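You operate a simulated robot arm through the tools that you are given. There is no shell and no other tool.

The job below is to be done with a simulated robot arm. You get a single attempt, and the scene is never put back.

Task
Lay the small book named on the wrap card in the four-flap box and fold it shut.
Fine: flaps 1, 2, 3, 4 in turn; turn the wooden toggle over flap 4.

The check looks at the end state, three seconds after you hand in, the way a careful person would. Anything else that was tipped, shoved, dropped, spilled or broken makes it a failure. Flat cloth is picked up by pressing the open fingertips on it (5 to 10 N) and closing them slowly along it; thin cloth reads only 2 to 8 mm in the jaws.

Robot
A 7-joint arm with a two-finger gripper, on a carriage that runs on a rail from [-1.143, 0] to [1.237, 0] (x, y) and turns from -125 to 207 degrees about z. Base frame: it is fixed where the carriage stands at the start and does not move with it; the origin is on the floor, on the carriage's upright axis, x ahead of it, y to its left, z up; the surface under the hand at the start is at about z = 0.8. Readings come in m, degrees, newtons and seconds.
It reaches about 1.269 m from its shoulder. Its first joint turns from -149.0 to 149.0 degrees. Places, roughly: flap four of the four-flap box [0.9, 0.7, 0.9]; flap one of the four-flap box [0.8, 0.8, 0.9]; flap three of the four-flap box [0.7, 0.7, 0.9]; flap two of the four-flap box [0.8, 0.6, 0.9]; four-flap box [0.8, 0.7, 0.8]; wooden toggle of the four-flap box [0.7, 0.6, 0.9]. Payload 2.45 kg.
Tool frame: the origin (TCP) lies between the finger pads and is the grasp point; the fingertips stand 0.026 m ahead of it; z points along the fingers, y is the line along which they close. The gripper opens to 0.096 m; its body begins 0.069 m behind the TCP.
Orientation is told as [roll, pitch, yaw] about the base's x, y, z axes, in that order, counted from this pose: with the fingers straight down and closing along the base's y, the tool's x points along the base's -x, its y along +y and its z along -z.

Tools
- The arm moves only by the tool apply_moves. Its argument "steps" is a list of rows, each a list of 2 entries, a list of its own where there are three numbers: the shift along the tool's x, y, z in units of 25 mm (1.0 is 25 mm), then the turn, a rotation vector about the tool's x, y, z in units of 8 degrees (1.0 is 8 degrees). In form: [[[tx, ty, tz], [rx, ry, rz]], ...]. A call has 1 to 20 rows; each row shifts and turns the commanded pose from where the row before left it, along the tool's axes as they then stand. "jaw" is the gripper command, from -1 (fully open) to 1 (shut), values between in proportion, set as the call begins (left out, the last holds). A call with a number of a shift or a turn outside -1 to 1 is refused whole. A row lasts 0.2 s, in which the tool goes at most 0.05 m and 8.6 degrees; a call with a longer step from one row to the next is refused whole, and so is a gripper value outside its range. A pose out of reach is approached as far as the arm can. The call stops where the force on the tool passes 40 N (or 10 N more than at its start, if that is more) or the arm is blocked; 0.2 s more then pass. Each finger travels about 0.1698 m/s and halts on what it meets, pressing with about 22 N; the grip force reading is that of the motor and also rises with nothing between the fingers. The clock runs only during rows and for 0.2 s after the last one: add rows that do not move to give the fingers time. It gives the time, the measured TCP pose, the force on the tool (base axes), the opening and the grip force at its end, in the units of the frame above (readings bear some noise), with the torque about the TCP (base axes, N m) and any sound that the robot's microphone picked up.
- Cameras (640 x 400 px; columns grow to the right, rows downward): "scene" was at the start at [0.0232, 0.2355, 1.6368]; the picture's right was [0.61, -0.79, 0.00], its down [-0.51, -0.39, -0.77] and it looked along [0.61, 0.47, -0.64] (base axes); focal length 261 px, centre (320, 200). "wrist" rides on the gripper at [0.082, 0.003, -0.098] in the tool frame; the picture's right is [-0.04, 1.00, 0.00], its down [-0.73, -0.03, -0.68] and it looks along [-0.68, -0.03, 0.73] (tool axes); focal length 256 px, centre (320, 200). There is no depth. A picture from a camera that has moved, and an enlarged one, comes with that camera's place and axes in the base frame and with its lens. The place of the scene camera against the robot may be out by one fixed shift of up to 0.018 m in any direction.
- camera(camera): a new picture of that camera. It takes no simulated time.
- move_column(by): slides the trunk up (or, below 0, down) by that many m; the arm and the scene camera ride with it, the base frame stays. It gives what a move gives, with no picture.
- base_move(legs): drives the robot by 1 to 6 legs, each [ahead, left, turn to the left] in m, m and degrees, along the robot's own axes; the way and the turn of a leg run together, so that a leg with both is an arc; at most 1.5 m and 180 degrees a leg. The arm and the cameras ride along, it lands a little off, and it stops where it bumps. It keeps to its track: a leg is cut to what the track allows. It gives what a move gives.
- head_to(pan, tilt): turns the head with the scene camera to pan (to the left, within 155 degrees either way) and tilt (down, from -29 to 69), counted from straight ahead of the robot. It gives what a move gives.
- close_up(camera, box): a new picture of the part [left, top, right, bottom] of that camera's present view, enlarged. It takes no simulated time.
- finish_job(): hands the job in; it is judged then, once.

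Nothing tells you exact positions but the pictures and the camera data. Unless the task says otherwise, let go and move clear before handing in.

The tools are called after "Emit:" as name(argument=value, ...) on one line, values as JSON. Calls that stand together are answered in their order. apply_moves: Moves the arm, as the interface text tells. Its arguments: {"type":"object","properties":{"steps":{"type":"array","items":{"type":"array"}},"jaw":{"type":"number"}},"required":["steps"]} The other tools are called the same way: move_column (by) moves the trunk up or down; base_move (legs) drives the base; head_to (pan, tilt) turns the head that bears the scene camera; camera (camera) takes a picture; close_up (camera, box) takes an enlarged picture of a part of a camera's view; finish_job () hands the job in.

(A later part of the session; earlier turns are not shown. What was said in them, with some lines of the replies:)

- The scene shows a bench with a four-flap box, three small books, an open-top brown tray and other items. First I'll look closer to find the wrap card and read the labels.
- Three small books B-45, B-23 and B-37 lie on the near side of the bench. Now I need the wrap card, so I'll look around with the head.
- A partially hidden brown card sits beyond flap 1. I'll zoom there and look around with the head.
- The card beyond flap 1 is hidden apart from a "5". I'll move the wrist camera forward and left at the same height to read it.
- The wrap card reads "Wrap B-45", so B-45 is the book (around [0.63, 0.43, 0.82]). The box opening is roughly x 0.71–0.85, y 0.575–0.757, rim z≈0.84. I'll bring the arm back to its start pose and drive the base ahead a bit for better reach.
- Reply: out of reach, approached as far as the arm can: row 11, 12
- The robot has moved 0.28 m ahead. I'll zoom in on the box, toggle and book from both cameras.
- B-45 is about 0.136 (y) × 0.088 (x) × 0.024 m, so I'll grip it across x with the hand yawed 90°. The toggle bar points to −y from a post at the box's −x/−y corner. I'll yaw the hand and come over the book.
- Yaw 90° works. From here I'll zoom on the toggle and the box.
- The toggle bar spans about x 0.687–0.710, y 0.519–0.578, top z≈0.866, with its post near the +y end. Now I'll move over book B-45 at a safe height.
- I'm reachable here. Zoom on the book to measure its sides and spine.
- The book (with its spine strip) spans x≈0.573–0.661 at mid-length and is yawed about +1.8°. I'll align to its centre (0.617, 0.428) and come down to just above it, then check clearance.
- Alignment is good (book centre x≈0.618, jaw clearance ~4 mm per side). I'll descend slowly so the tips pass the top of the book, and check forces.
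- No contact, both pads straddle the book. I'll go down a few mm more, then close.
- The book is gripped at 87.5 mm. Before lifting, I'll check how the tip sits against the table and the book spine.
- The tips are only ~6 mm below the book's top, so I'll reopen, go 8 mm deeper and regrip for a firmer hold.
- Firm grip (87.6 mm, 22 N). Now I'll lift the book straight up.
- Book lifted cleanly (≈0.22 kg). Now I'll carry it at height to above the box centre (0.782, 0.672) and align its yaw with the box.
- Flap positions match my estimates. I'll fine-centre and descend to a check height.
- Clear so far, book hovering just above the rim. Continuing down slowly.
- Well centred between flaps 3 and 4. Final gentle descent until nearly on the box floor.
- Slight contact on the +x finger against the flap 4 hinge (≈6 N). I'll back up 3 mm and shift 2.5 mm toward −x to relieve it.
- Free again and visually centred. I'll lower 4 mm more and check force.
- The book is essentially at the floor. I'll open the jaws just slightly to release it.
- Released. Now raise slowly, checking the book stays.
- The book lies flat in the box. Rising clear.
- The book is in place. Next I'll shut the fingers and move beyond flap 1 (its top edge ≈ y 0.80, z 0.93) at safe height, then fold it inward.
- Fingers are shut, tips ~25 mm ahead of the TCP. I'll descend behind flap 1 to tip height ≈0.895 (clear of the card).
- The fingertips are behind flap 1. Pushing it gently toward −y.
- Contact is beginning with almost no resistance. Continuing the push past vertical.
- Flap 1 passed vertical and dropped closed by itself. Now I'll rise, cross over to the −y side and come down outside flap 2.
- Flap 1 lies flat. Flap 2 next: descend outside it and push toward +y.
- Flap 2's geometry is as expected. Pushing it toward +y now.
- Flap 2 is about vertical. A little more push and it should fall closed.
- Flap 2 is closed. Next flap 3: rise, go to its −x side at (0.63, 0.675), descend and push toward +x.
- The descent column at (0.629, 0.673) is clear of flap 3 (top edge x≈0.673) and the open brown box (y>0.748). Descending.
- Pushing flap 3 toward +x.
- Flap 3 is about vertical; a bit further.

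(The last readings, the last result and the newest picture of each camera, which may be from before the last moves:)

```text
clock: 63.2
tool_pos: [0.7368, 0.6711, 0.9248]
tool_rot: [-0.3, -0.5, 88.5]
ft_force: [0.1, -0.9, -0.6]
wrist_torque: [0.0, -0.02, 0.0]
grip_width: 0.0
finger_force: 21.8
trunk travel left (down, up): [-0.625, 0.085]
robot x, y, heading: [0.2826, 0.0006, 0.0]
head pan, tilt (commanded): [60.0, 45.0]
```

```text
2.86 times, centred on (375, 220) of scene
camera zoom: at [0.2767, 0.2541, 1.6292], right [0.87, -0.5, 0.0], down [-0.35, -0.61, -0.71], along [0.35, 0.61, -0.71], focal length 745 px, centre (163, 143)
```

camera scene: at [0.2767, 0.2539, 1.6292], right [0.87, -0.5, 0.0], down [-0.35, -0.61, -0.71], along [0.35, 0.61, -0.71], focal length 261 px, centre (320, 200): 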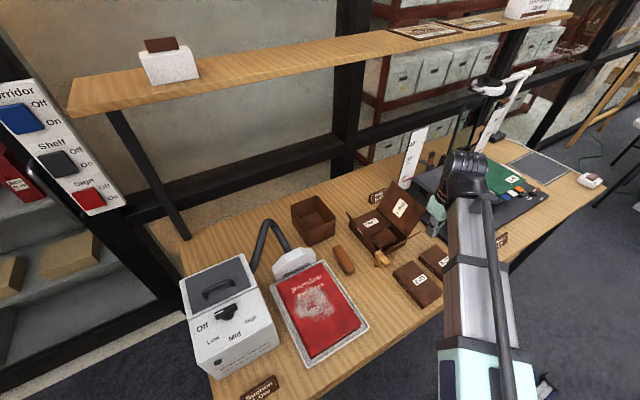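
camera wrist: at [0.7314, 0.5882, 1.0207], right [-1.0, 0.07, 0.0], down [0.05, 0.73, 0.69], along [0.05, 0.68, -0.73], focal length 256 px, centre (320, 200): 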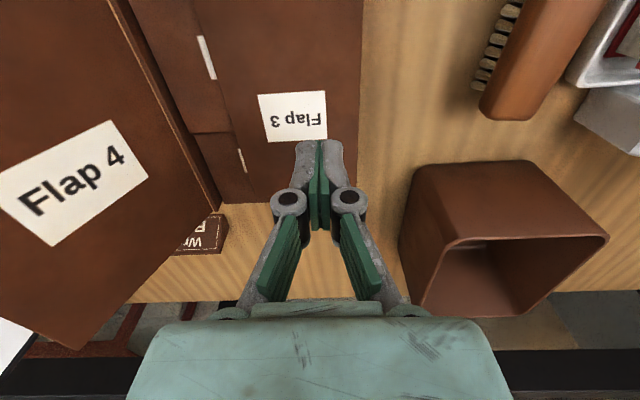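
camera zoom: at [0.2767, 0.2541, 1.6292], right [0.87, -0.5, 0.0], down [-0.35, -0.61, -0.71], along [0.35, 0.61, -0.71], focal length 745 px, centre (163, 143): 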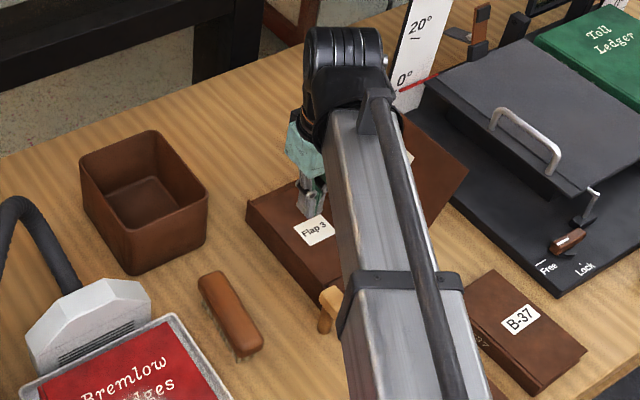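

Flap 3 is closed. For flap 4 I'll rise above its top edge (z≈0.97), cross to the +x side between flap 4 and the press lid, at x≈0.947.

Emit:
apply_moves(steps=[[[0, 0, -0.9], [0, 0, 0]], [[0, 0, -0.9], [0, 0, 0]], [[0, 0, -0.9], [0, 0, 0]], [[0, 0, -0.9], [0, 0, 0]], [[0, 0, -0.9], [0, 0, 0]], [[0, 0, -0.9], [0, 0, 0]], [[0, 0, -0.9], [0, 0, 0]], [[0, -0.84, 0], [0, 0, 0]], [[0, -0.84, 0], [0, 0, 0]], [[0, -0.84, 0], [0, 0, 0]], [[0, -0.84, 0], [0, 0, 0]], [[0, -0.84, 0], [0, 0, 0]], [[0, -0.84, 0], [0, 0, 0]], [[0, -0.84, 0], [0, 0, 0]], [[0, -0.84, 0], [0, 0, 0]], [[0, -0.84, 0], [0, 0, 0]], [[0, -0.84, 0], [0, 0, 0]], [[0, 0, 0], [0, 0, 0]]])

Emit:
camera(camera="wrist")

Emit:
camera(camera="scene")

Emit:
close_up(camera="scene", box=[320, 130, 500, 290])

```text
clock: 67.0
tool_pos: [0.946, 0.6646, 1.0811]
tool_rot: [-0.3, -0.5, 88.5]
ft_force: [0.3, 0.1, -0.7]
wrist_torque: [-0.01, -0.01, -0.02]
grip_width: 0.0002
finger_force: 22.6
trunk travel left (down, up): [-0.625, 0.085]
robot x, y, heading: [0.2804, 0.0032, -0.2]
head pan, tilt (commanded): [60.0, 45.0]
```

```text
taken
camera wrist: at [0.9413, 0.5814, 1.178], right [-1.0, 0.07, 0.0], down [0.05, 0.73, 0.69], along [0.05, 0.68, -0.73], focal length 256 px, centre (320, 200)
```

wrist: 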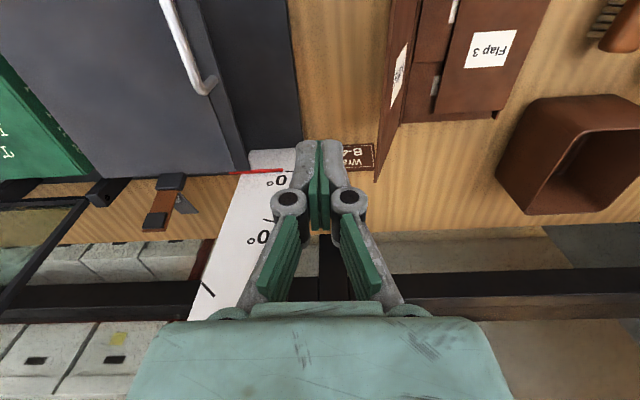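

```text
taken
camera scene: at [0.2768, 0.2541, 1.6292], right [0.87, -0.5, 0.0], down [-0.35, -0.61, -0.71], along [0.35, 0.61, -0.71], focal length 261 px, centre (320, 200)
```

scene: 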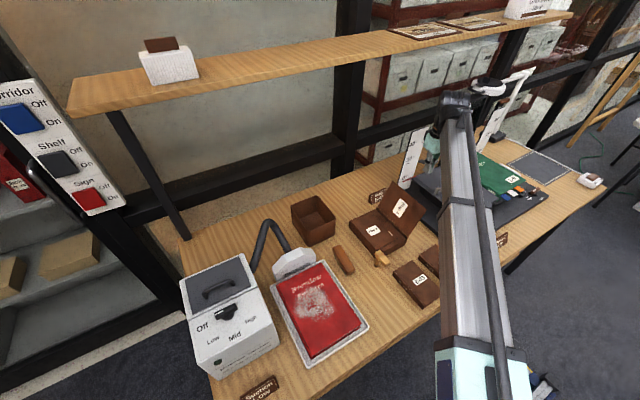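

```text
2.50 times, centred on (410, 210) of scene
camera zoom: at [0.2768, 0.2541, 1.6292], right [0.87, -0.5, 0.0], down [-0.35, -0.61, -0.71], along [0.35, 0.61, -0.71], focal length 652 px, centre (95, 175)
```

zoom: 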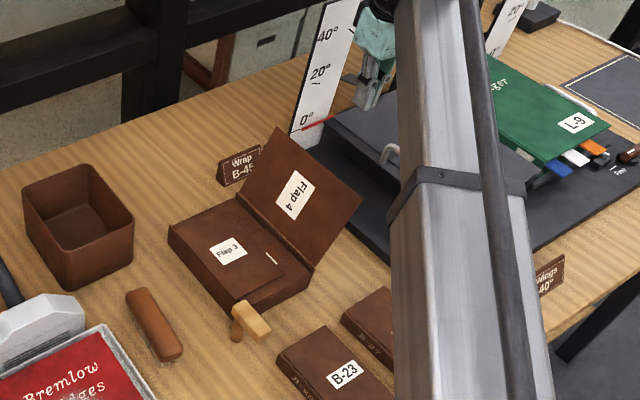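

Clearance is fine: flap 4's top at x≈0.896, lid edge at x≈1.04, gauge board at y≈0.80. Descending behind flap 4.

Emit:
apply_moves(steps=[[[0, 0, 0.75], [0, 0, 0]], [[0, 0, 0.75], [0, 0, 0]], [[0, 0, 0.75], [0, 0, 0]], [[0, 0, 0.75], [0, 0, 0]], [[0, 0, 0.75], [0, 0, 0]], [[0, 0, 0.75], [0, 0, 0]], [[0, 0, 0.75], [0, 0, 0]], [[0, 0, 0.75], [0, 0, 0]], [[0, 0, 0], [0, 0, 0]]])

Emit:
camera(camera="wrist")

Emit:
close_up(camera="scene", box=[320, 130, 500, 290])

```text
clock: 69.0
tool_pos: [0.9466, 0.6659, 0.9319]
tool_rot: [-0.3, -0.4, 88.4]
ft_force: [0.0, -0.2, -0.3]
wrist_torque: [-0.01, -0.02, 0.03]
grip_width: 0.0004
finger_force: 22.1
trunk travel left (down, up): [-0.625, 0.085]
robot x, y, heading: [0.2815, -0.0011, -0.1]
head pan, tilt (commanded): [60.0, 45.0]
```

```text
taken
camera wrist: at [0.9413, 0.5833, 1.028], right [-1.0, 0.07, 0.0], down [0.05, 0.73, 0.69], along [0.05, 0.68, -0.73], focal length 256 px, centre (320, 200)
```

wrist: 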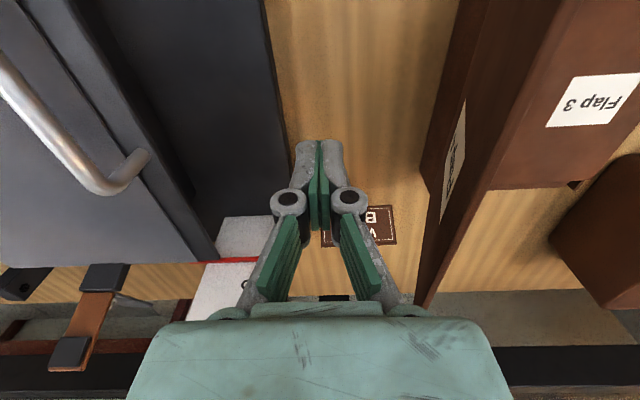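

```text
2.50 times, centred on (410, 210) of scene
camera zoom: at [0.2768, 0.2542, 1.6291], right [0.87, -0.5, 0.0], down [-0.35, -0.61, -0.71], along [0.35, 0.61, -0.71], focal length 652 px, centre (95, 175)
```

zoom: 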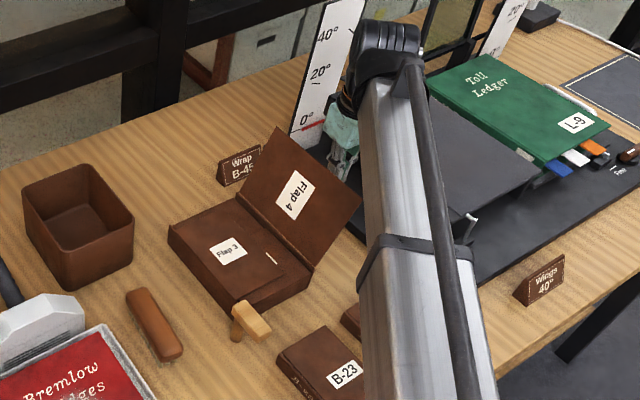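

Now pushing flap 4 toward −x.

Emit:
apply_moves(steps=[[[0, 0.4, 0], [0, 0, 0]], [[0, 0.4, 0], [0, 0, 0]], [[0, 0.4, 0], [0, 0, 0]], [[0, 0.4, 0], [0, 0, 0]], [[0, 0.4, 0], [0, 0, 0]], [[0, 0.4, 0], [0, 0, 0]], [[0, 0.4, 0], [0, 0, 0]], [[0, 0, 0], [0, 0, 0]]])

Emit:
camera(camera="wrist")

Emit:
close_up(camera="scene", box=[320, 130, 500, 290])

```text
clock: 70.8
tool_pos: [0.8779, 0.6681, 0.93]
tool_rot: [-0.3, -0.5, 88.5]
ft_force: [-0.3, -0.1, 0.4]
wrist_torque: [0.01, -0.01, -0.02]
grip_width: 0.0
finger_force: 22.2
trunk travel left (down, up): [-0.625, 0.085]
robot x, y, heading: [0.2835, 0.0022, 0.0]
head pan, tilt (commanded): [60.0, 45.0]
```

```text
taken
camera wrist: at [0.8717, 0.5843, 1.0277], right [-1.0, 0.07, 0.0], down [0.05, 0.73, 0.69], along [0.05, 0.68, -0.73], focal length 256 px, centre (320, 200)
```

wrist: 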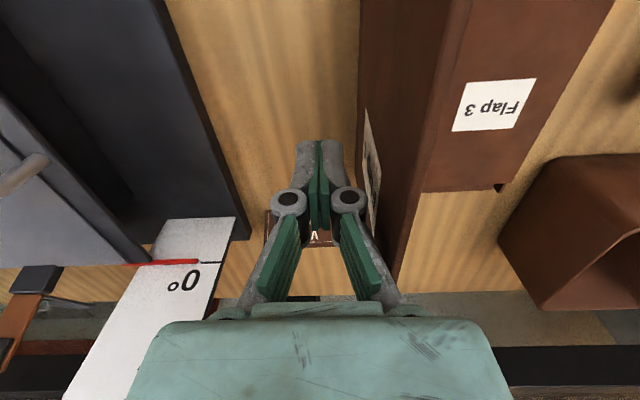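

```text
2.50 times, centred on (410, 210) of scene
camera zoom: at [0.2767, 0.2541, 1.6292], right [0.87, -0.5, 0.0], down [-0.35, -0.61, -0.71], along [0.35, 0.61, -0.71], focal length 652 px, centre (95, 175)
```

zoom: 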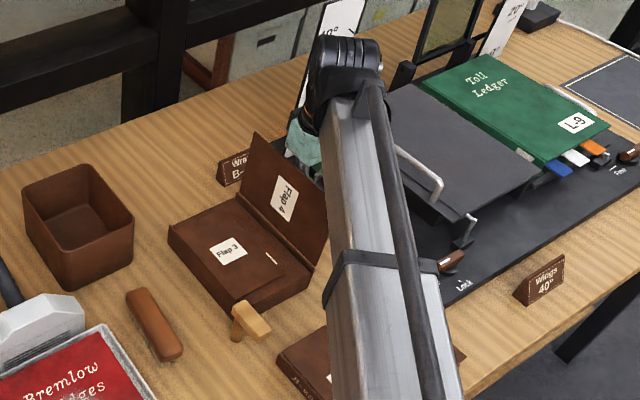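

Flap 4 is nearly vertical; pushing on past vertical.

Emit:
apply_moves(steps=[[[0, 0.4, 0], [0, 0, 0]], [[0, 0.4, 0], [0, 0, 0]], [[0, 0.4, 0], [0, 0, 0]], [[0, 0, 0], [0, 0, 0]], [[0, 0, 0], [0, 0, 0]]])

Emit:
camera(camera="wrist")

Emit:
close_up(camera="scene", box=[320, 130, 500, 290])

```text
clock: 72.0
tool_pos: [0.847, 0.6695, 0.9297]
tool_rot: [-0.4, -0.5, 88.5]
ft_force: [0.2, -0.5, 1.0]
wrist_torque: [0.0, 0.0, -0.04]
grip_width: 0.0
finger_force: 21.8
trunk travel left (down, up): [-0.625, 0.085]
robot x, y, heading: [0.2806, 0.0, -0.2]
head pan, tilt (commanded): [60.0, 45.0]
```

```text
taken
camera wrist: at [0.8414, 0.5855, 1.0278], right [-1.0, 0.07, 0.0], down [0.05, 0.73, 0.69], along [0.05, 0.68, -0.73], focal length 256 px, centre (320, 200)
```

wrist: 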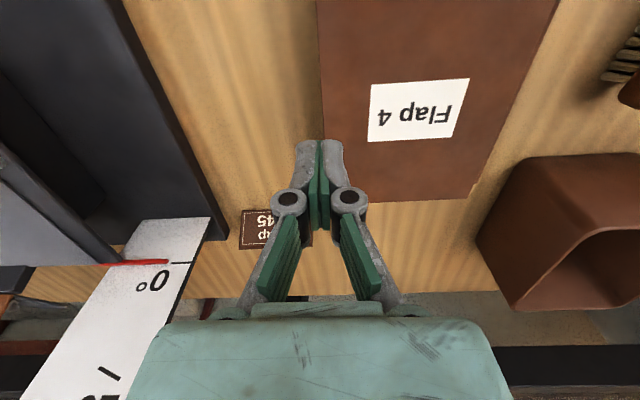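

```text
2.50 times, centred on (410, 210) of scene
camera zoom: at [0.2768, 0.2541, 1.6292], right [0.87, -0.5, 0.0], down [-0.35, -0.61, -0.71], along [0.35, 0.61, -0.71], focal length 652 px, centre (95, 175)
```

zoom: 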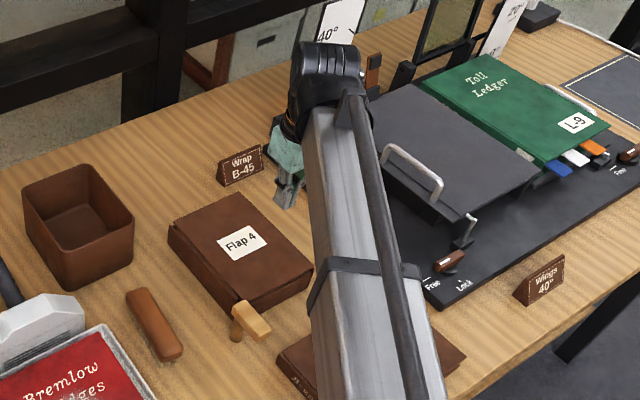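

All four flaps are closed. Now to the toggle: I'll rise and move the wrist camera to view it closely.

Emit:
apply_moves(steps=[[[0, 0, -0.9], [0, 0, 0]], [[0, 0, -0.9], [0, 0, 0]], [[0, 0, -0.9], [0, 0, 0]], [[0, 0, -0.9], [0, 0, 0]], [[0, 0, -0.9], [0, 0, 0]], [[0.849, 0.326, 0], [0, 0, 0]], [[0.849, 0.326, 0], [0, 0, 0]], [[0.849, 0.326, 0], [0, 0, 0]], [[0.849, 0.326, 0], [0, 0, 0]], [[0.849, 0.326, 0], [0, 0, 0]], [[0.849, 0.326, 0], [0, 0, 0]], [[0.849, 0.326, 0], [0, 0, 0]], [[0.849, 0.326, 0], [0, 0, 0]], [[0.849, 0.326, 0], [0, 0, 0]], [[0.849, 0.326, 0], [0, 0, 0]], [[0, 0, 0], [0, 0, 0]]])

Emit:
camera(camera="wrist")

Emit:
close_up(camera="wrist", box=[300, 90, 440, 210])

Emit:
close_up(camera="scene", box=[350, 190, 430, 280])

```text
clock: 75.4
tool_pos: [0.7579, 0.4581, 1.0415]
tool_rot: [-0.3, -0.6, 88.6]
ft_force: [-0.5, -0.3, 0.2]
wrist_torque: [0.01, 0.01, -0.01]
grip_width: 0.0002
finger_force: 21.9
trunk travel left (down, up): [-0.625, 0.085]
robot x, y, heading: [0.2813, 0.0015, 0.1]
head pan, tilt (commanded): [60.0, 45.0]
```

```text
taken
camera wrist: at [0.7525, 0.3747, 1.1377], right [-1.0, 0.07, 0.0], down [0.05, 0.73, 0.69], along [0.05, 0.68, -0.73], focal length 256 px, centre (320, 200)
```

wrist: 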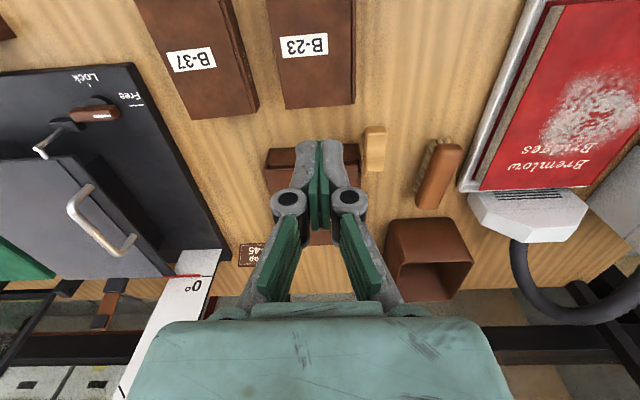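

```text
3.33 times, centred on (370, 150) of wrist
camera zoom: at [0.7525, 0.3747, 1.1377], right [-1.0, 0.07, 0.0], down [0.05, 0.73, 0.69], along [0.05, 0.68, -0.73], focal length 853 px, centre (153, 367)
```

zoom: 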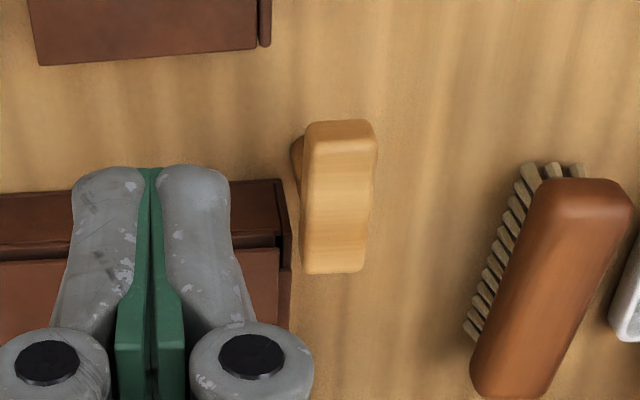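

```text
4.44 times, centred on (390, 235) of scene
camera zoom: at [0.2767, 0.2539, 1.6292], right [0.87, -0.5, 0.0], down [-0.35, -0.61, -0.71], along [0.35, 0.61, -0.71], focal length 1159 px, centre (9, 44)
```

zoom: 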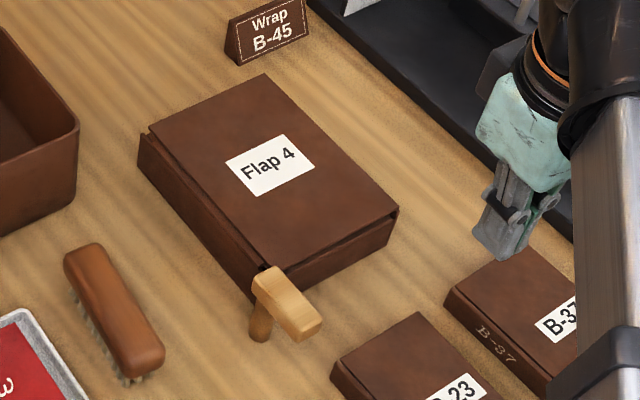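

The box is closed with flap 4 on top; the toggle pivot is at about (0.698, 0.564), diagonally outside the corner, so the bar must be swung ~135° CCW to lie over flap 4's corner. To set the finger height, I'll first lightly touch flap 4 near that corner.

Emit:
apply_moves(steps=[[[-0.837, 0.096, 0], [0, 0, 0]], [[-0.837, 0.096, 0], [0, 0, 0]], [[-0.837, 0.096, 0], [0, 0, 0]], [[-0.837, 0.096, 0], [0, 0, 0]], [[-0.837, 0.096, 0], [0, 0, 0]], [[-0.837, 0.096, 0], [0, 0, 0]], [[-0.837, 0.096, 0], [0, 0, 0]], [[0, 0, 0.8], [0, 0, 0]], [[0, 0, 0.8], [0, 0, 0]], [[0, 0, 0.8], [0, 0, 0]], [[0, 0, 0.8], [0, 0, 0]], [[0, 0, 0.8], [0, 0, 0]], [[0, 0, 0.8], [0, 0, 0]], [[0, 0, 0.6], [0, 0, 0]], [[0, 0, 0], [0, 0, 0]]])

Emit:
camera(camera="wrist")

Emit:
close_up(camera="wrist", box=[250, 60, 430, 220])

Emit:
close_up(camera="scene", box=[350, 190, 430, 280])

```text
clock: 78.6
tool_pos: [0.7473, 0.6062, 0.9075]
tool_rot: [-0.3, -0.5, 88.5]
ft_force: [-0.3, 0.3, 0.9]
wrist_torque: [0.03, 0.01, 0.05]
grip_width: 0.0001
finger_force: 22.2
trunk travel left (down, up): [-0.625, 0.085]
robot x, y, heading: [0.2824, 0.0009, 0.2]
head pan, tilt (commanded): [60.0, 45.0]
```

```text
taken
camera wrist: at [0.7411, 0.5228, 1.0039], right [-1.0, 0.07, 0.0], down [0.05, 0.73, 0.69], along [0.05, 0.68, -0.73], focal length 256 px, centre (320, 200)
```

wrist: 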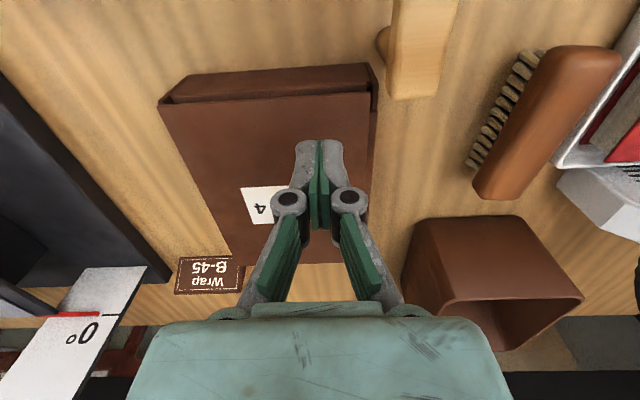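

```text
2.50 times, centred on (340, 140) of wrist
camera zoom: at [0.7411, 0.5228, 1.0039], right [-1.0, 0.07, 0.0], down [0.05, 0.73, 0.69], along [0.05, 0.68, -0.73], focal length 640 px, centre (270, 350)
```

zoom: 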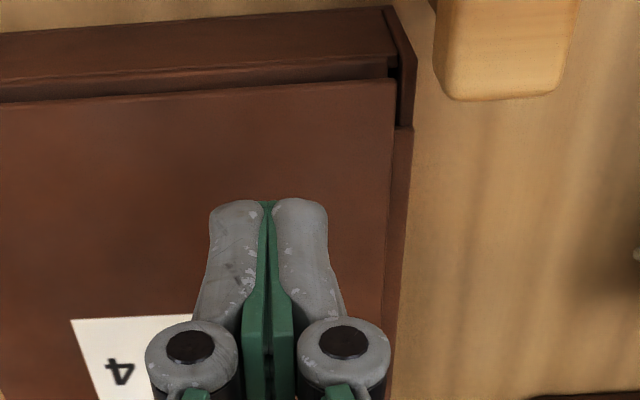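

```text
4.44 times, centred on (390, 235) of scene
camera zoom: at [0.2768, 0.2541, 1.6291], right [0.87, -0.5, 0.0], down [-0.35, -0.61, -0.71], along [0.35, 0.61, -0.71], focal length 1159 px, centre (9, 44)
```

zoom: 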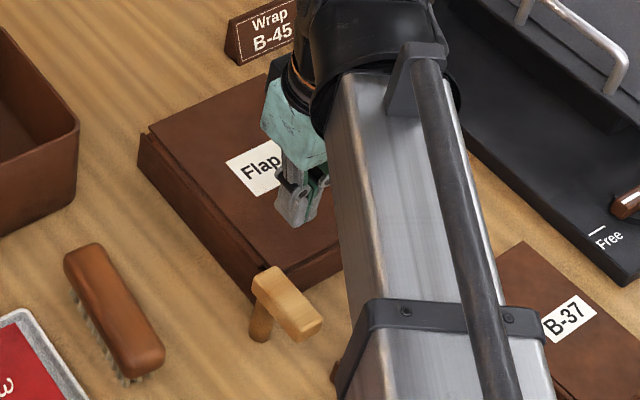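

The corner geometry confirms: flap 4's corner at (0.716, 0.581), 45° from the pivot. Lowering gently to touch flap 4's surface for calibration.

Emit:
apply_moves(steps=[[[0, 0, 0.3], [0, 0, 0]], [[0, 0, 0.3], [0, 0, 0]], [[0, 0, 0.2], [0, 0, 0]], [[0, 0, 0.1], [0, 0, 0]], [[0, 0, 0], [0, 0, 0]]])

Emit:
apply_moves(steps=[[[0, 0, 0.08], [0, 0, 0]], [[0, 0, 0.08], [0, 0, 0]], [[0, 0, 0], [0, 0, 0]]])

Emit:
apply_moves(steps=[[[0, 0, 0.08], [0, 0, 0]], [[0, 0, 0], [0, 0, 0]]])

```text
clock: 79.8
tool_pos: [0.7462, 0.6061, 0.8849]
tool_rot: [-0.3, -0.5, 88.5]
ft_force: [0.6, -0.3, 0.6]
wrist_torque: [-0.03, -0.01, 0.02]
grip_width: 0.0001
finger_force: 21.9
trunk travel left (down, up): [-0.625, 0.085]
robot x, y, heading: [0.2831, 0.0016, 0.2]
head pan, tilt (commanded): [60.0, 45.0]
```

```text
clock: 80.6
tool_pos: [0.7479, 0.6064, 0.8817]
tool_rot: [-0.3, -0.4, 88.5]
ft_force: [0.9, -1.2, 0.0]
wrist_torque: [0.04, -0.01, 0.03]
grip_width: 0.0
finger_force: 22.1
trunk travel left (down, up): [-0.625, 0.085]
robot x, y, heading: [0.2814, 0.0012, 0.1]
head pan, tilt (commanded): [60.0, 45.0]
```

```text
clock: 81.2
tool_pos: [0.7472, 0.6072, 0.8786]
tool_rot: [-0.2, -0.5, 88.4]
ft_force: [-0.3, -0.7, 0.2]
wrist_torque: [-0.02, -0.01, 0.0]
grip_width: 0.0
finger_force: 22.3
trunk travel left (down, up): [-0.625, 0.085]
robot x, y, heading: [0.2805, 0.0033, -0.1]
head pan, tilt (commanded): [60.0, 45.0]
```

Emit:
apply_moves(steps=[[[0, 0, 0.06], [0, 0, 0]], [[0, 0, 0], [0, 0, 0]]])

Emit:
apply_moves(steps=[[[0, 0, 0.06], [0, 0, 0]], [[0, 0, 0], [0, 0, 0]]])

```text
clock: 81.8
tool_pos: [0.7469, 0.6067, 0.8779]
tool_rot: [-0.3, -0.5, 88.5]
ft_force: [1.5, 1.2, 8.3]
wrist_torque: [-0.08, -0.05, 0.03]
grip_width: 0.006
finger_force: 28.8
trunk travel left (down, up): [-0.625, 0.085]
robot x, y, heading: [0.2801, -0.002, -0.3]
head pan, tilt (commanded): [60.0, 45.0]
```

```text
clock: 82.4
tool_pos: [0.746, 0.6075, 0.8783]
tool_rot: [-0.4, -0.6, 88.6]
ft_force: [4.8, 5.2, 24.0]
wrist_torque: [-0.1, -0.11, 0.04]
grip_width: 0.0064
finger_force: 28.0
trunk travel left (down, up): [-0.625, 0.085]
robot x, y, heading: [0.2804, -0.0024, -0.0]
head pan, tilt (commanded): [60.0, 45.0]
```

Contact at TCP z≈0.878, so flap 4's top is at ≈0.8525. I'll lift off at once and move to the −x side of the toggle bar's free end, then lower to TCP z≈0.8825 (tips 4–5 mm above flap height, well against the bar's side).

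Emit:
apply_moves(steps=[[[0, 0, -0.3], [0, 0, 0]], [[0, 0, -0.8], [0, 0, 0]], [[0, 0, -0.9], [0, 0, 0]], [[0.66, 0.735, 0], [0, 0, 0]], [[0.66, 0.735, 0], [0, 0, 0]], [[0.66, 0.735, 0], [0, 0, 0]], [[0.66, 0.735, 0], [0, 0, 0]], [[0.66, 0.735, 0], [0, 0, 0]], [[0, 0, 0], [0, 0, 0]]])

Emit:
camera(camera="wrist")

Emit:
close_up(camera="scene", box=[350, 190, 430, 280])

```text
clock: 84.4
tool_pos: [0.6519, 0.5259, 0.926]
tool_rot: [-0.3, -0.5, 88.5]
ft_force: [-0.6, 0.9, -0.3]
wrist_torque: [0.01, 0.02, 0.02]
grip_width: 0.0
finger_force: 28.5
trunk travel left (down, up): [-0.625, 0.085]
robot x, y, heading: [0.2822, -0.0009, 0.1]
head pan, tilt (commanded): [60.0, 45.0]
```

```text
taken
camera wrist: at [0.6468, 0.4424, 1.0219], right [-1.0, 0.07, 0.0], down [0.05, 0.73, 0.69], along [0.05, 0.68, -0.73], focal length 256 px, centre (320, 200)
```

wrist: 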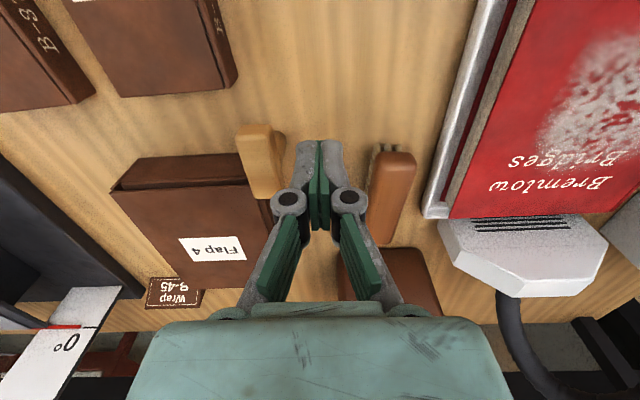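

```text
4.44 times, centred on (390, 235) of scene
camera zoom: at [0.2766, 0.2539, 1.6292], right [0.87, -0.5, 0.0], down [-0.35, -0.61, -0.71], along [0.35, 0.61, -0.71], focal length 1159 px, centre (9, 44)
```

zoom: 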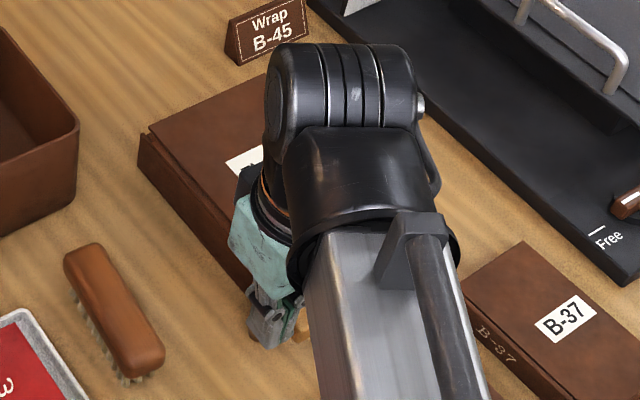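

Emit:
apply_moves(steps=[[[0, 0, 0.5], [0, 0, 0]], [[0, 0, 0.5], [0, 0, 0]], [[0, 0, 0.5], [0, 0, 0]], [[0, 0, 0.24], [0, 0, 0]], [[0, 0, 0], [0, 0, 0]]])

Emit:
close_up(camera="wrist", box=[190, 60, 400, 240])

Emit:
close_up(camera="scene", box=[350, 190, 430, 280])

```text
clock: 85.6
tool_pos: [0.6535, 0.5262, 0.8796]
tool_rot: [-0.3, -0.5, 88.5]
ft_force: [-0.1, -0.3, -0.1]
wrist_torque: [0.03, 0.03, -0.02]
grip_width: 0.0
finger_force: 28.4
trunk travel left (down, up): [-0.625, 0.085]
robot x, y, heading: [0.2768, 0.0002, -0.0]
head pan, tilt (commanded): [60.0, 45.0]
```

```text
2.22 times, centred on (295, 150) of wrist
camera zoom: at [0.6474, 0.4431, 0.9776], right [-1.0, 0.07, 0.0], down [0.05, 0.73, 0.69], along [0.05, 0.68, -0.73], focal length 569 px, centre (376, 311)
```

zoom: 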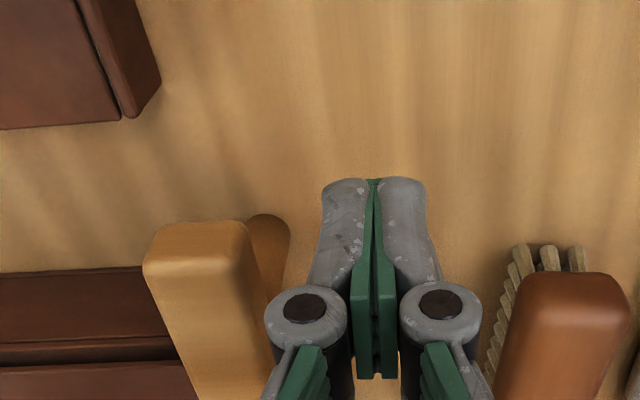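

```text
4.44 times, centred on (390, 235) of scene
camera zoom: at [0.2767, 0.2541, 1.6292], right [0.87, -0.5, 0.0], down [-0.35, -0.61, -0.71], along [0.35, 0.61, -0.71], focal length 1159 px, centre (9, 44)
```

zoom: 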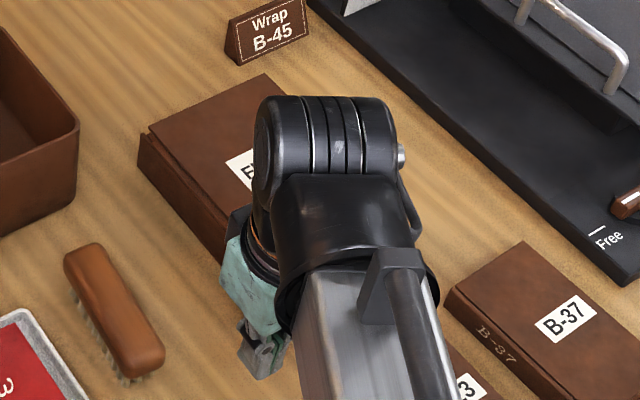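

The fingers are beside the bar, at its side height. I'll raise 2 mm for margin over flap 4 and begin swinging the bar's free end toward +x along an arc about the post.

Emit:
apply_moves(steps=[[[-0.164, -0.286, -0.08], [0, 0, 0]], [[-0.163, -0.286, 0], [0, 0, 0]], [[0.064, -0.242, 0], [0, 0, 0]], [[0.064, -0.242, 0], [0, 0, 0]], [[0.086, -0.243, 0], [0, 0, 0]], [[0.086, -0.243, 0], [0, 0, 0]], [[0, 0, 0], [0, 0, 0]]])

Emit:
camera(camera="wrist")

Emit:
close_up(camera="wrist", box=[190, 60, 400, 240])

Emit:
close_up(camera="scene", box=[350, 190, 430, 280])

```text
clock: 87.2
tool_pos: [0.6911, 0.5264, 0.8848]
tool_rot: [-0.3, -0.4, 88.5]
ft_force: [0.5, -0.2, 0.0]
wrist_torque: [0.01, -0.02, 0.01]
grip_width: 0.0002
finger_force: 28.6
trunk travel left (down, up): [-0.625, 0.085]
robot x, y, heading: [0.2818, 0.0032, -0.0]
head pan, tilt (commanded): [60.0, 45.0]
```

```text
taken
camera wrist: at [0.6859, 0.4424, 0.9804], right [-1.0, 0.07, 0.0], down [0.05, 0.73, 0.69], along [0.05, 0.68, -0.73], focal length 256 px, centre (320, 200)
```

wrist: 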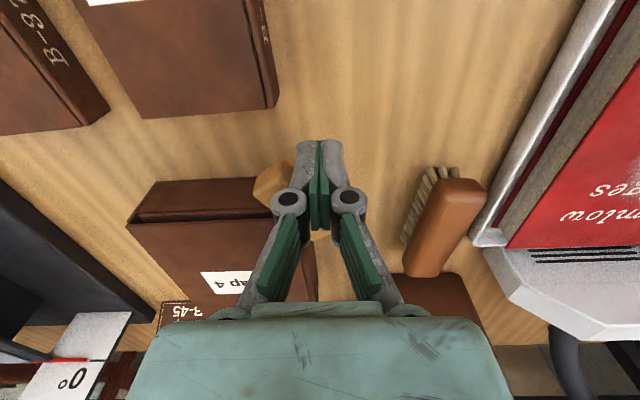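

```text
2.22 times, centred on (295, 150) of wrist
camera zoom: at [0.6859, 0.4424, 0.9804], right [-1.0, 0.07, 0.0], down [0.05, 0.73, 0.69], along [0.05, 0.68, -0.73], focal length 569 px, centre (376, 311)
```

zoom: 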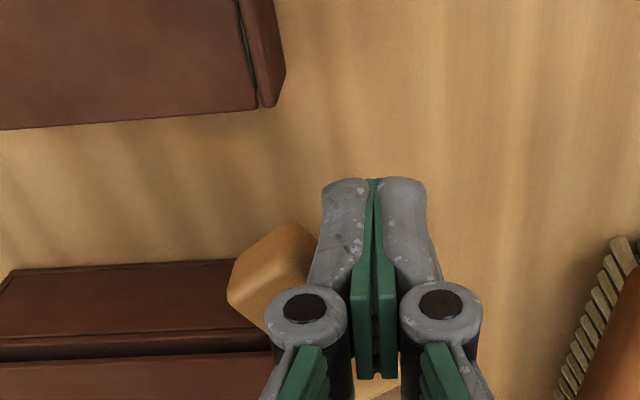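

```text
4.44 times, centred on (390, 235) of scene
camera zoom: at [0.2768, 0.254, 1.6292], right [0.87, -0.5, 0.0], down [-0.35, -0.61, -0.71], along [0.35, 0.61, -0.71], focal length 1159 px, centre (9, 44)
```

zoom: 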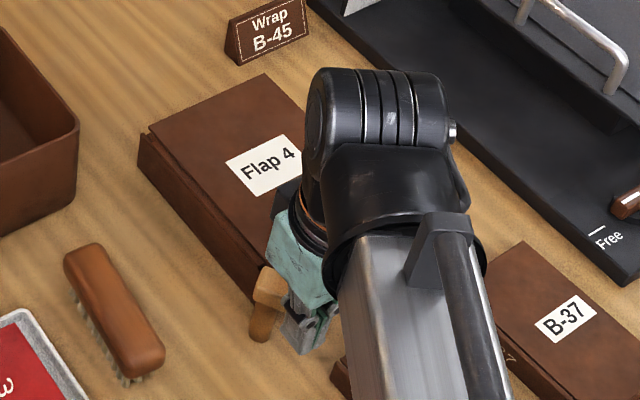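

The toggle is turning freely. Continuing along the arc to the +x-pointing position.

Emit:
apply_moves(steps=[[[0, -0.202, 0], [0, 0, 0]], [[0, -0.202, 0], [0, 0, 0]], [[-0.051, -0.195, 0], [0, 0, 0]], [[-0.051, -0.195, 0], [0, 0, 0]], [[-0.1, -0.174, 0], [0, 0, 0]], [[-0.1, -0.174, 0], [0, 0, 0]], [[-0.144, -0.143, 0], [0, 0, 0]], [[-0.144, -0.143, 0], [0, 0, 0]], [[0, 0, 0], [0, 0, 0]]])

Emit:
camera(camera="wrist")

Emit:
close_up(camera="wrist", box=[210, 60, 420, 240])

Emit:
close_up(camera="scene", box=[350, 190, 430, 280])

```text
clock: 89.2
tool_pos: [0.7253, 0.5397, 0.8834]
tool_rot: [-0.3, -0.5, 88.5]
ft_force: [-0.5, 0.6, -0.2]
wrist_torque: [0.0, 0.0, 0.0]
grip_width: 0.0001
finger_force: 29.0
trunk travel left (down, up): [-0.625, 0.085]
robot x, y, heading: [0.281, 0.0024, -0.1]
head pan, tilt (commanded): [60.0, 45.0]
```

```text
taken
camera wrist: at [0.7215, 0.4563, 0.9801], right [-1.0, 0.07, 0.0], down [0.05, 0.73, 0.69], along [0.05, 0.68, -0.73], focal length 256 px, centre (320, 200)
```

wrist: 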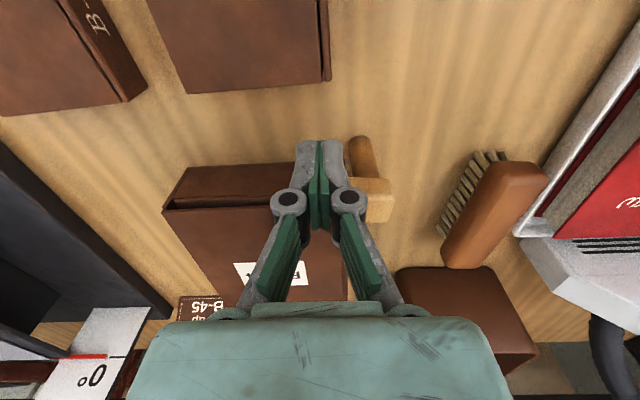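

```text
2.22 times, centred on (315, 150) of wrist
camera zoom: at [0.7215, 0.4563, 0.9801], right [-1.0, 0.07, 0.0], down [0.05, 0.73, 0.69], along [0.05, 0.68, -0.73], focal length 569 px, centre (331, 311)
```

zoom: 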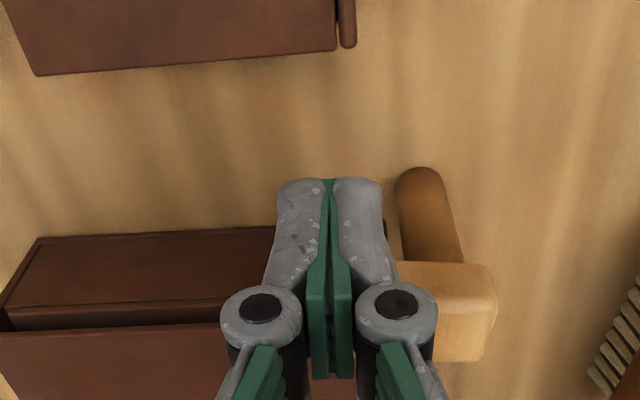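

```text
4.44 times, centred on (390, 235) of scene
camera zoom: at [0.2768, 0.2541, 1.6292], right [0.87, -0.5, 0.0], down [-0.35, -0.61, -0.71], along [0.35, 0.61, -0.71], focal length 1159 px, centre (9, 44)
```

zoom: 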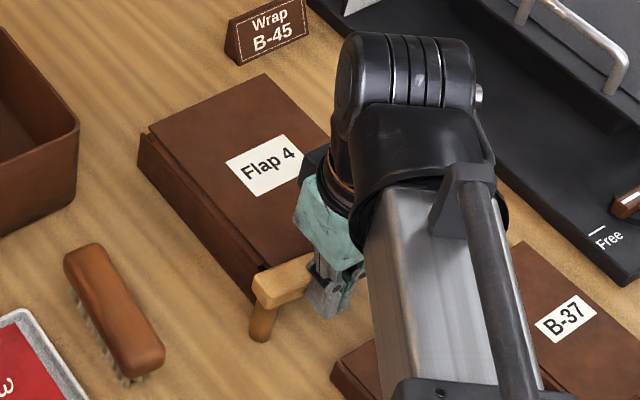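

The bar points to +x now and its measured height (≈0.860–0.875) clears flap 4. I'll raise 3 mm and swing it the last 45° over flap 4's corner.

Emit:
apply_moves(steps=[[[0, 0, -0.12], [0, 0, 0]], [[-0.175, -0.102, 0], [0, 0, 0]], [[-0.175, -0.102, 0], [0, 0, 0]], [[-0.194, -0.051, 0], [0, 0, 0]], [[-0.194, -0.051, 0], [0, 0, 0]], [[-0.202, 0, 0], [0, 0, 0]], [[-0.202, 0, 0], [0, 0, 0]], [[0, 0, 0], [0, 0, 0]]])

Emit:
camera(camera="wrist")

Emit:
close_up(camera="wrist", box=[210, 60, 420, 240])

Emit:
close_up(camera="scene", box=[350, 190, 430, 280])

```text
clock: 91.0
tool_pos: [0.7365, 0.5661, 0.8876]
tool_rot: [-0.3, -0.4, 88.4]
ft_force: [1.9, -7.6, -0.8]
wrist_torque: [-0.17, -0.06, 0.06]
grip_width: 0.0002
finger_force: 28.2
trunk travel left (down, up): [-0.625, 0.085]
robot x, y, heading: [0.2815, 0.0011, -0.1]
head pan, tilt (commanded): [60.0, 45.0]
```

```text
taken
camera wrist: at [0.7307, 0.4836, 0.9838], right [-1.0, 0.07, 0.0], down [0.05, 0.73, 0.68], along [0.05, 0.68, -0.73], focal length 256 px, centre (320, 200)
```

wrist: 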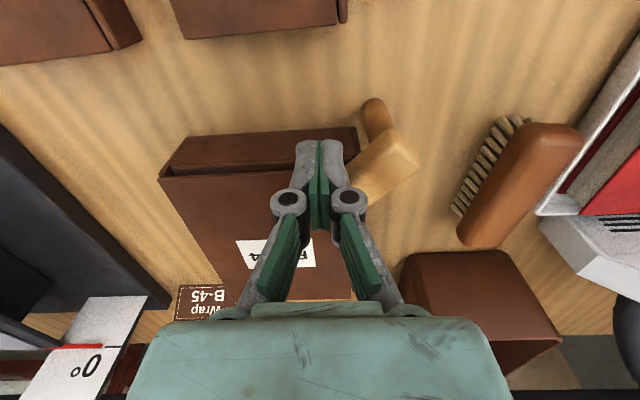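

```text
2.22 times, centred on (315, 150) of wrist
camera zoom: at [0.7307, 0.4836, 0.9838], right [-1.0, 0.07, 0.0], down [0.05, 0.73, 0.68], along [0.05, 0.68, -0.73], focal length 569 px, centre (331, 311)
```

zoom: 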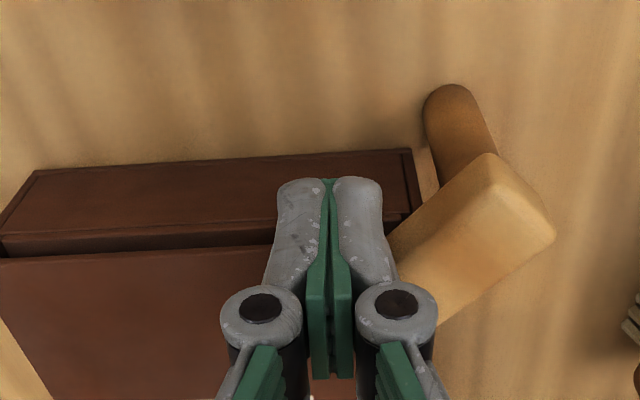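

```text
4.44 times, centred on (390, 235) of scene
camera zoom: at [0.2772, 0.2533, 1.6293], right [0.87, -0.5, 0.0], down [-0.35, -0.61, -0.71], along [0.35, 0.61, -0.71], focal length 1159 px, centre (9, 44)
```

zoom: 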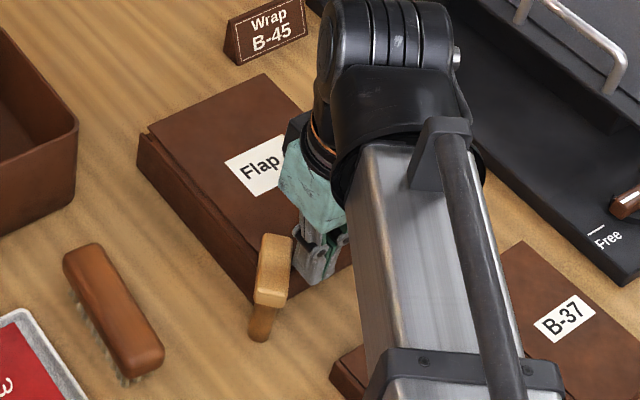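

Resistance of ~8 N indicates the toggle has reached its stop, at about 45° over flap 4's corner. I'll back the finger away toward −y, then rise and inspect.

Emit:
apply_moves(steps=[[[0.2, 0, 0], [0, 0, 0]], [[0.4, 0, 0], [0, 0, 0]], [[0.4, 0, 0], [0, 0, 0]], [[0.4, 0, 0], [0, 0, 0]], [[0.3, 0, -0.4], [0, 0, 0]], [[0, 0, -0.8], [0, 0, 0]], [[0, 0, -0.9], [0, 0, 0]], [[0, 0, -0.9], [0, 0, 0]], [[0, 0, -0.9], [0, 0, 0]], [[0, 0, -0.9], [0, 0, 0]], [[0, 0, -0.9], [0, 0, 0]], [[0, 0, 0], [0, 0, 0]]])

Emit:
camera(camera="wrist")

Emit:
camera(camera="scene")

Emit:
close_up(camera="scene", box=[350, 190, 430, 280])

```text
clock: 93.6
tool_pos: [0.7352, 0.5256, 1.0302]
tool_rot: [-0.3, -0.6, 88.5]
ft_force: [0.5, -0.3, -0.5]
wrist_torque: [0.06, 0.01, 0.0]
grip_width: 0.0
finger_force: 28.8
trunk travel left (down, up): [-0.625, 0.085]
robot x, y, heading: [0.2773, 0.0001, 0.1]
head pan, tilt (commanded): [60.0, 45.0]
```

```text
taken
camera wrist: at [0.7283, 0.4414, 1.1268], right [-1.0, 0.07, 0.0], down [0.05, 0.73, 0.69], along [0.05, 0.68, -0.73], focal length 256 px, centre (320, 200)
```

wrist: 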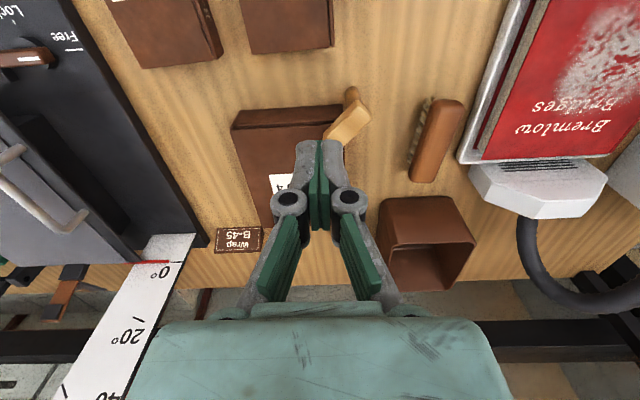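

```text
taken
camera scene: at [0.2767, 0.254, 1.6292], right [0.87, -0.5, 0.0], down [-0.35, -0.61, -0.71], along [0.35, 0.61, -0.71], focal length 261 px, centre (320, 200)
```

scene: 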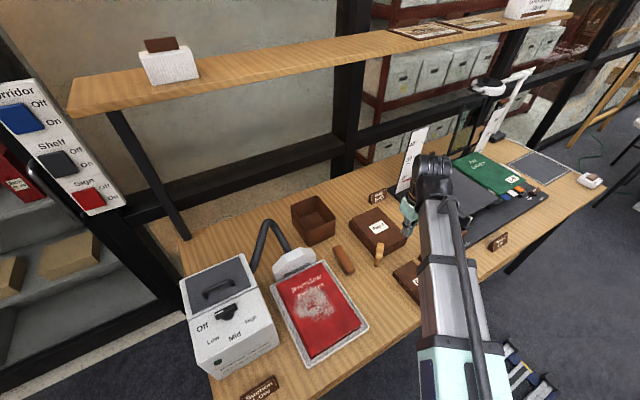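

```text
4.44 times, centred on (390, 235) of scene
camera zoom: at [0.2767, 0.254, 1.6292], right [0.87, -0.5, 0.0], down [-0.35, -0.61, -0.71], along [0.35, 0.61, -0.71], focal length 1159 px, centre (9, 44)
```

zoom: 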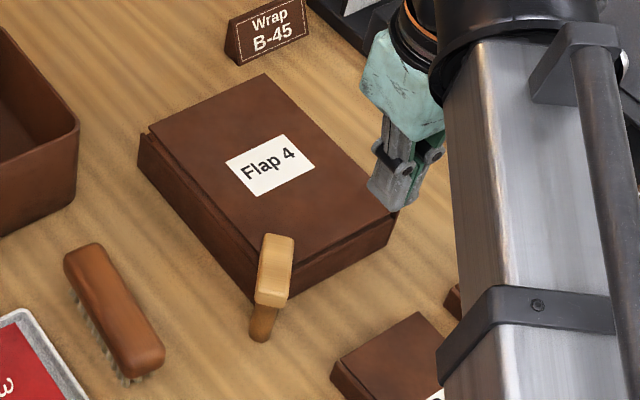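

The toggle now lies over flap 4's corner and the box hasn't moved. I'll zoom to confirm the toggle's angle and the overlap.

Emit:
close_up(camera="wrist", box=[220, 70, 400, 190])

Emit:
close_up(camera="scene", box=[360, 215, 410, 265])

```text
3.33 times, centred on (310, 130) of wrist
camera zoom: at [0.7283, 0.4414, 1.1268], right [-1.0, 0.07, 0.0], down [0.05, 0.73, 0.69], along [0.05, 0.68, -0.73], focal length 853 px, centre (353, 433)
```

zoom: 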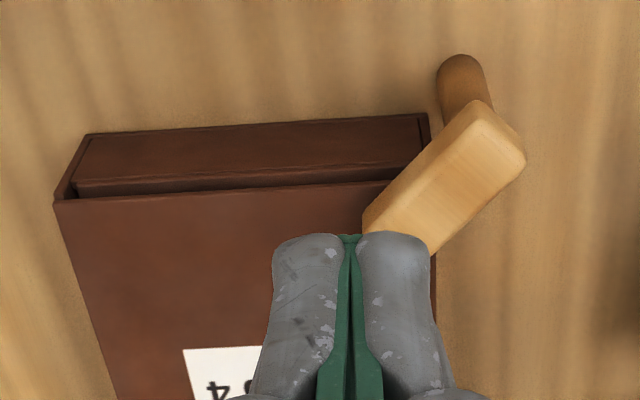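

```text
8.00 times, centred on (385, 240) of scene
camera zoom: at [0.2767, 0.254, 1.6292], right [0.87, -0.5, 0.0], down [-0.35, -0.61, -0.71], along [0.35, 0.61, -0.71], focal length 2086 px, centre (-200, -120)
```

zoom: 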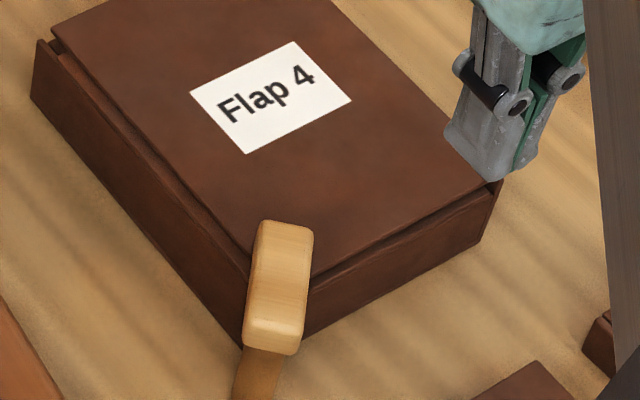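

The toggle is at ~45° (about 135° turned, at its stop), lying over flap 4. I'll move the arm clear and do a final check of the whole bench.

Emit:
apply_moves(steps=[[[0, 0, -0.8], [0, 0, 0]], [[0, 0, -0.8], [0, 0, 0]], [[0, 0, -0.8], [0, 0, 0]], [[0, 0, -0.8], [0, 0, 0]], [[0, -0.8, 0], [0, 0, 0]], [[0, -0.8, 0], [0, 0, 0]], [[0, -0.8, 0], [0, 0, 0]], [[0, -0.8, 0], [0, 0, 0]], [[0, -0.8, 0], [0, 0, 0]], [[0, -0.8, 0], [0, 0, 0]], [[0, 0, 0], [0, 0, 0]]])

Emit:
camera(camera="scene")

Emit:
close_up(camera="scene", box=[330, 170, 450, 310])

Emit:
camera(camera="wrist")

```text
clock: 96.0
tool_pos: [0.8526, 0.5192, 1.1108]
tool_rot: [-0.3, -0.6, 88.5]
ft_force: [-0.1, 0.1, -0.2]
wrist_torque: [-0.01, 0.03, 0.01]
grip_width: 0.0
finger_force: 28.2
trunk travel left (down, up): [-0.625, 0.085]
robot x, y, heading: [0.2796, 0.0026, 0.1]
head pan, tilt (commanded): [60.0, 45.0]
```

```text
taken
camera scene: at [0.2768, 0.254, 1.6292], right [0.87, -0.5, 0.0], down [-0.35, -0.61, -0.71], along [0.35, 0.61, -0.71], focal length 261 px, centre (320, 200)
```

scene: 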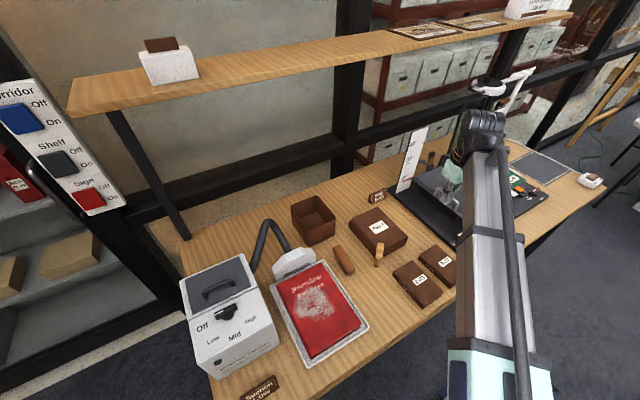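

```text
2.86 times, centred on (390, 240) of scene
camera zoom: at [0.2768, 0.254, 1.6292], right [0.87, -0.5, 0.0], down [-0.35, -0.61, -0.71], along [0.35, 0.61, -0.71], focal length 745 px, centre (120, 86)
```

zoom: 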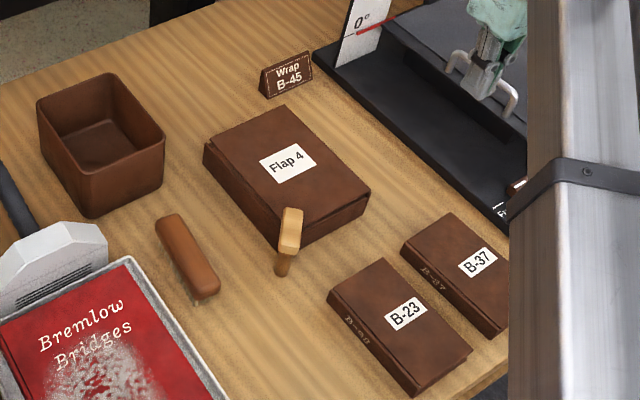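

```text
taken
camera wrist: at [0.848, 0.4365, 1.2065], right [-1.0, 0.07, 0.0], down [0.05, 0.73, 0.69], along [0.05, 0.68, -0.73], focal length 256 px, centre (320, 200)
```

wrist: 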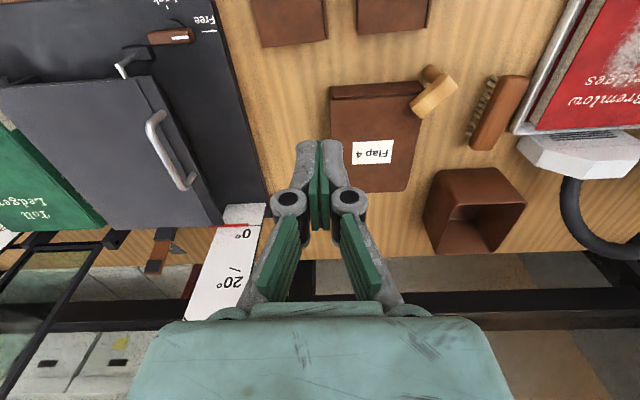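

Emit:
close_up(camera="wrist", box=[320, 50, 470, 170])

```text
3.33 times, centred on (395, 110) of wrist
camera zoom: at [0.848, 0.4365, 1.2065], right [-1.0, 0.07, 0.0], down [0.05, 0.73, 0.69], along [0.05, 0.68, -0.73], focal length 853 px, centre (70, 500)
```

zoom: 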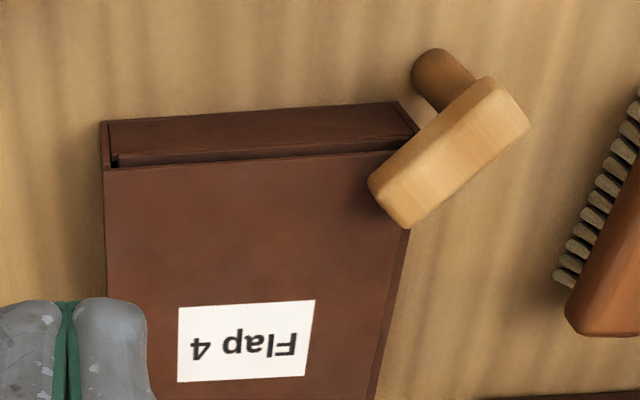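

The book B-45 is inside the box. Flaps 1–4 are closed in order, and the toggle's free end lies over flap 4's corner. The card, other books, brush and trays look undisturbed and the arm is clear, so I'm handing in.

Emit:
finish_job()

```text
The job is handed in.
```

I laid book B-45, the one named on the wrap card, flat in the four-flap box. I folded flaps 1, 2, 3 and 4 shut in that order.

I turned the wooden toggle about 135° until it met resistance. Its free end now lies over the corner of flap 4 nearest the post; the last pictures show it covering that corner only.

- **Contacts while working:** A finger brushed the flap 4 hinge at about 6 N while I lowered the book. Later I pressed flap 4 with the fingertips at up to 24 N to find its height. The box did not move.
- **Rest of the bench:** The last pictures show the wrap card, books B-23 and B-37, the brush and the trays where they were. The arm was clear before I handed in.
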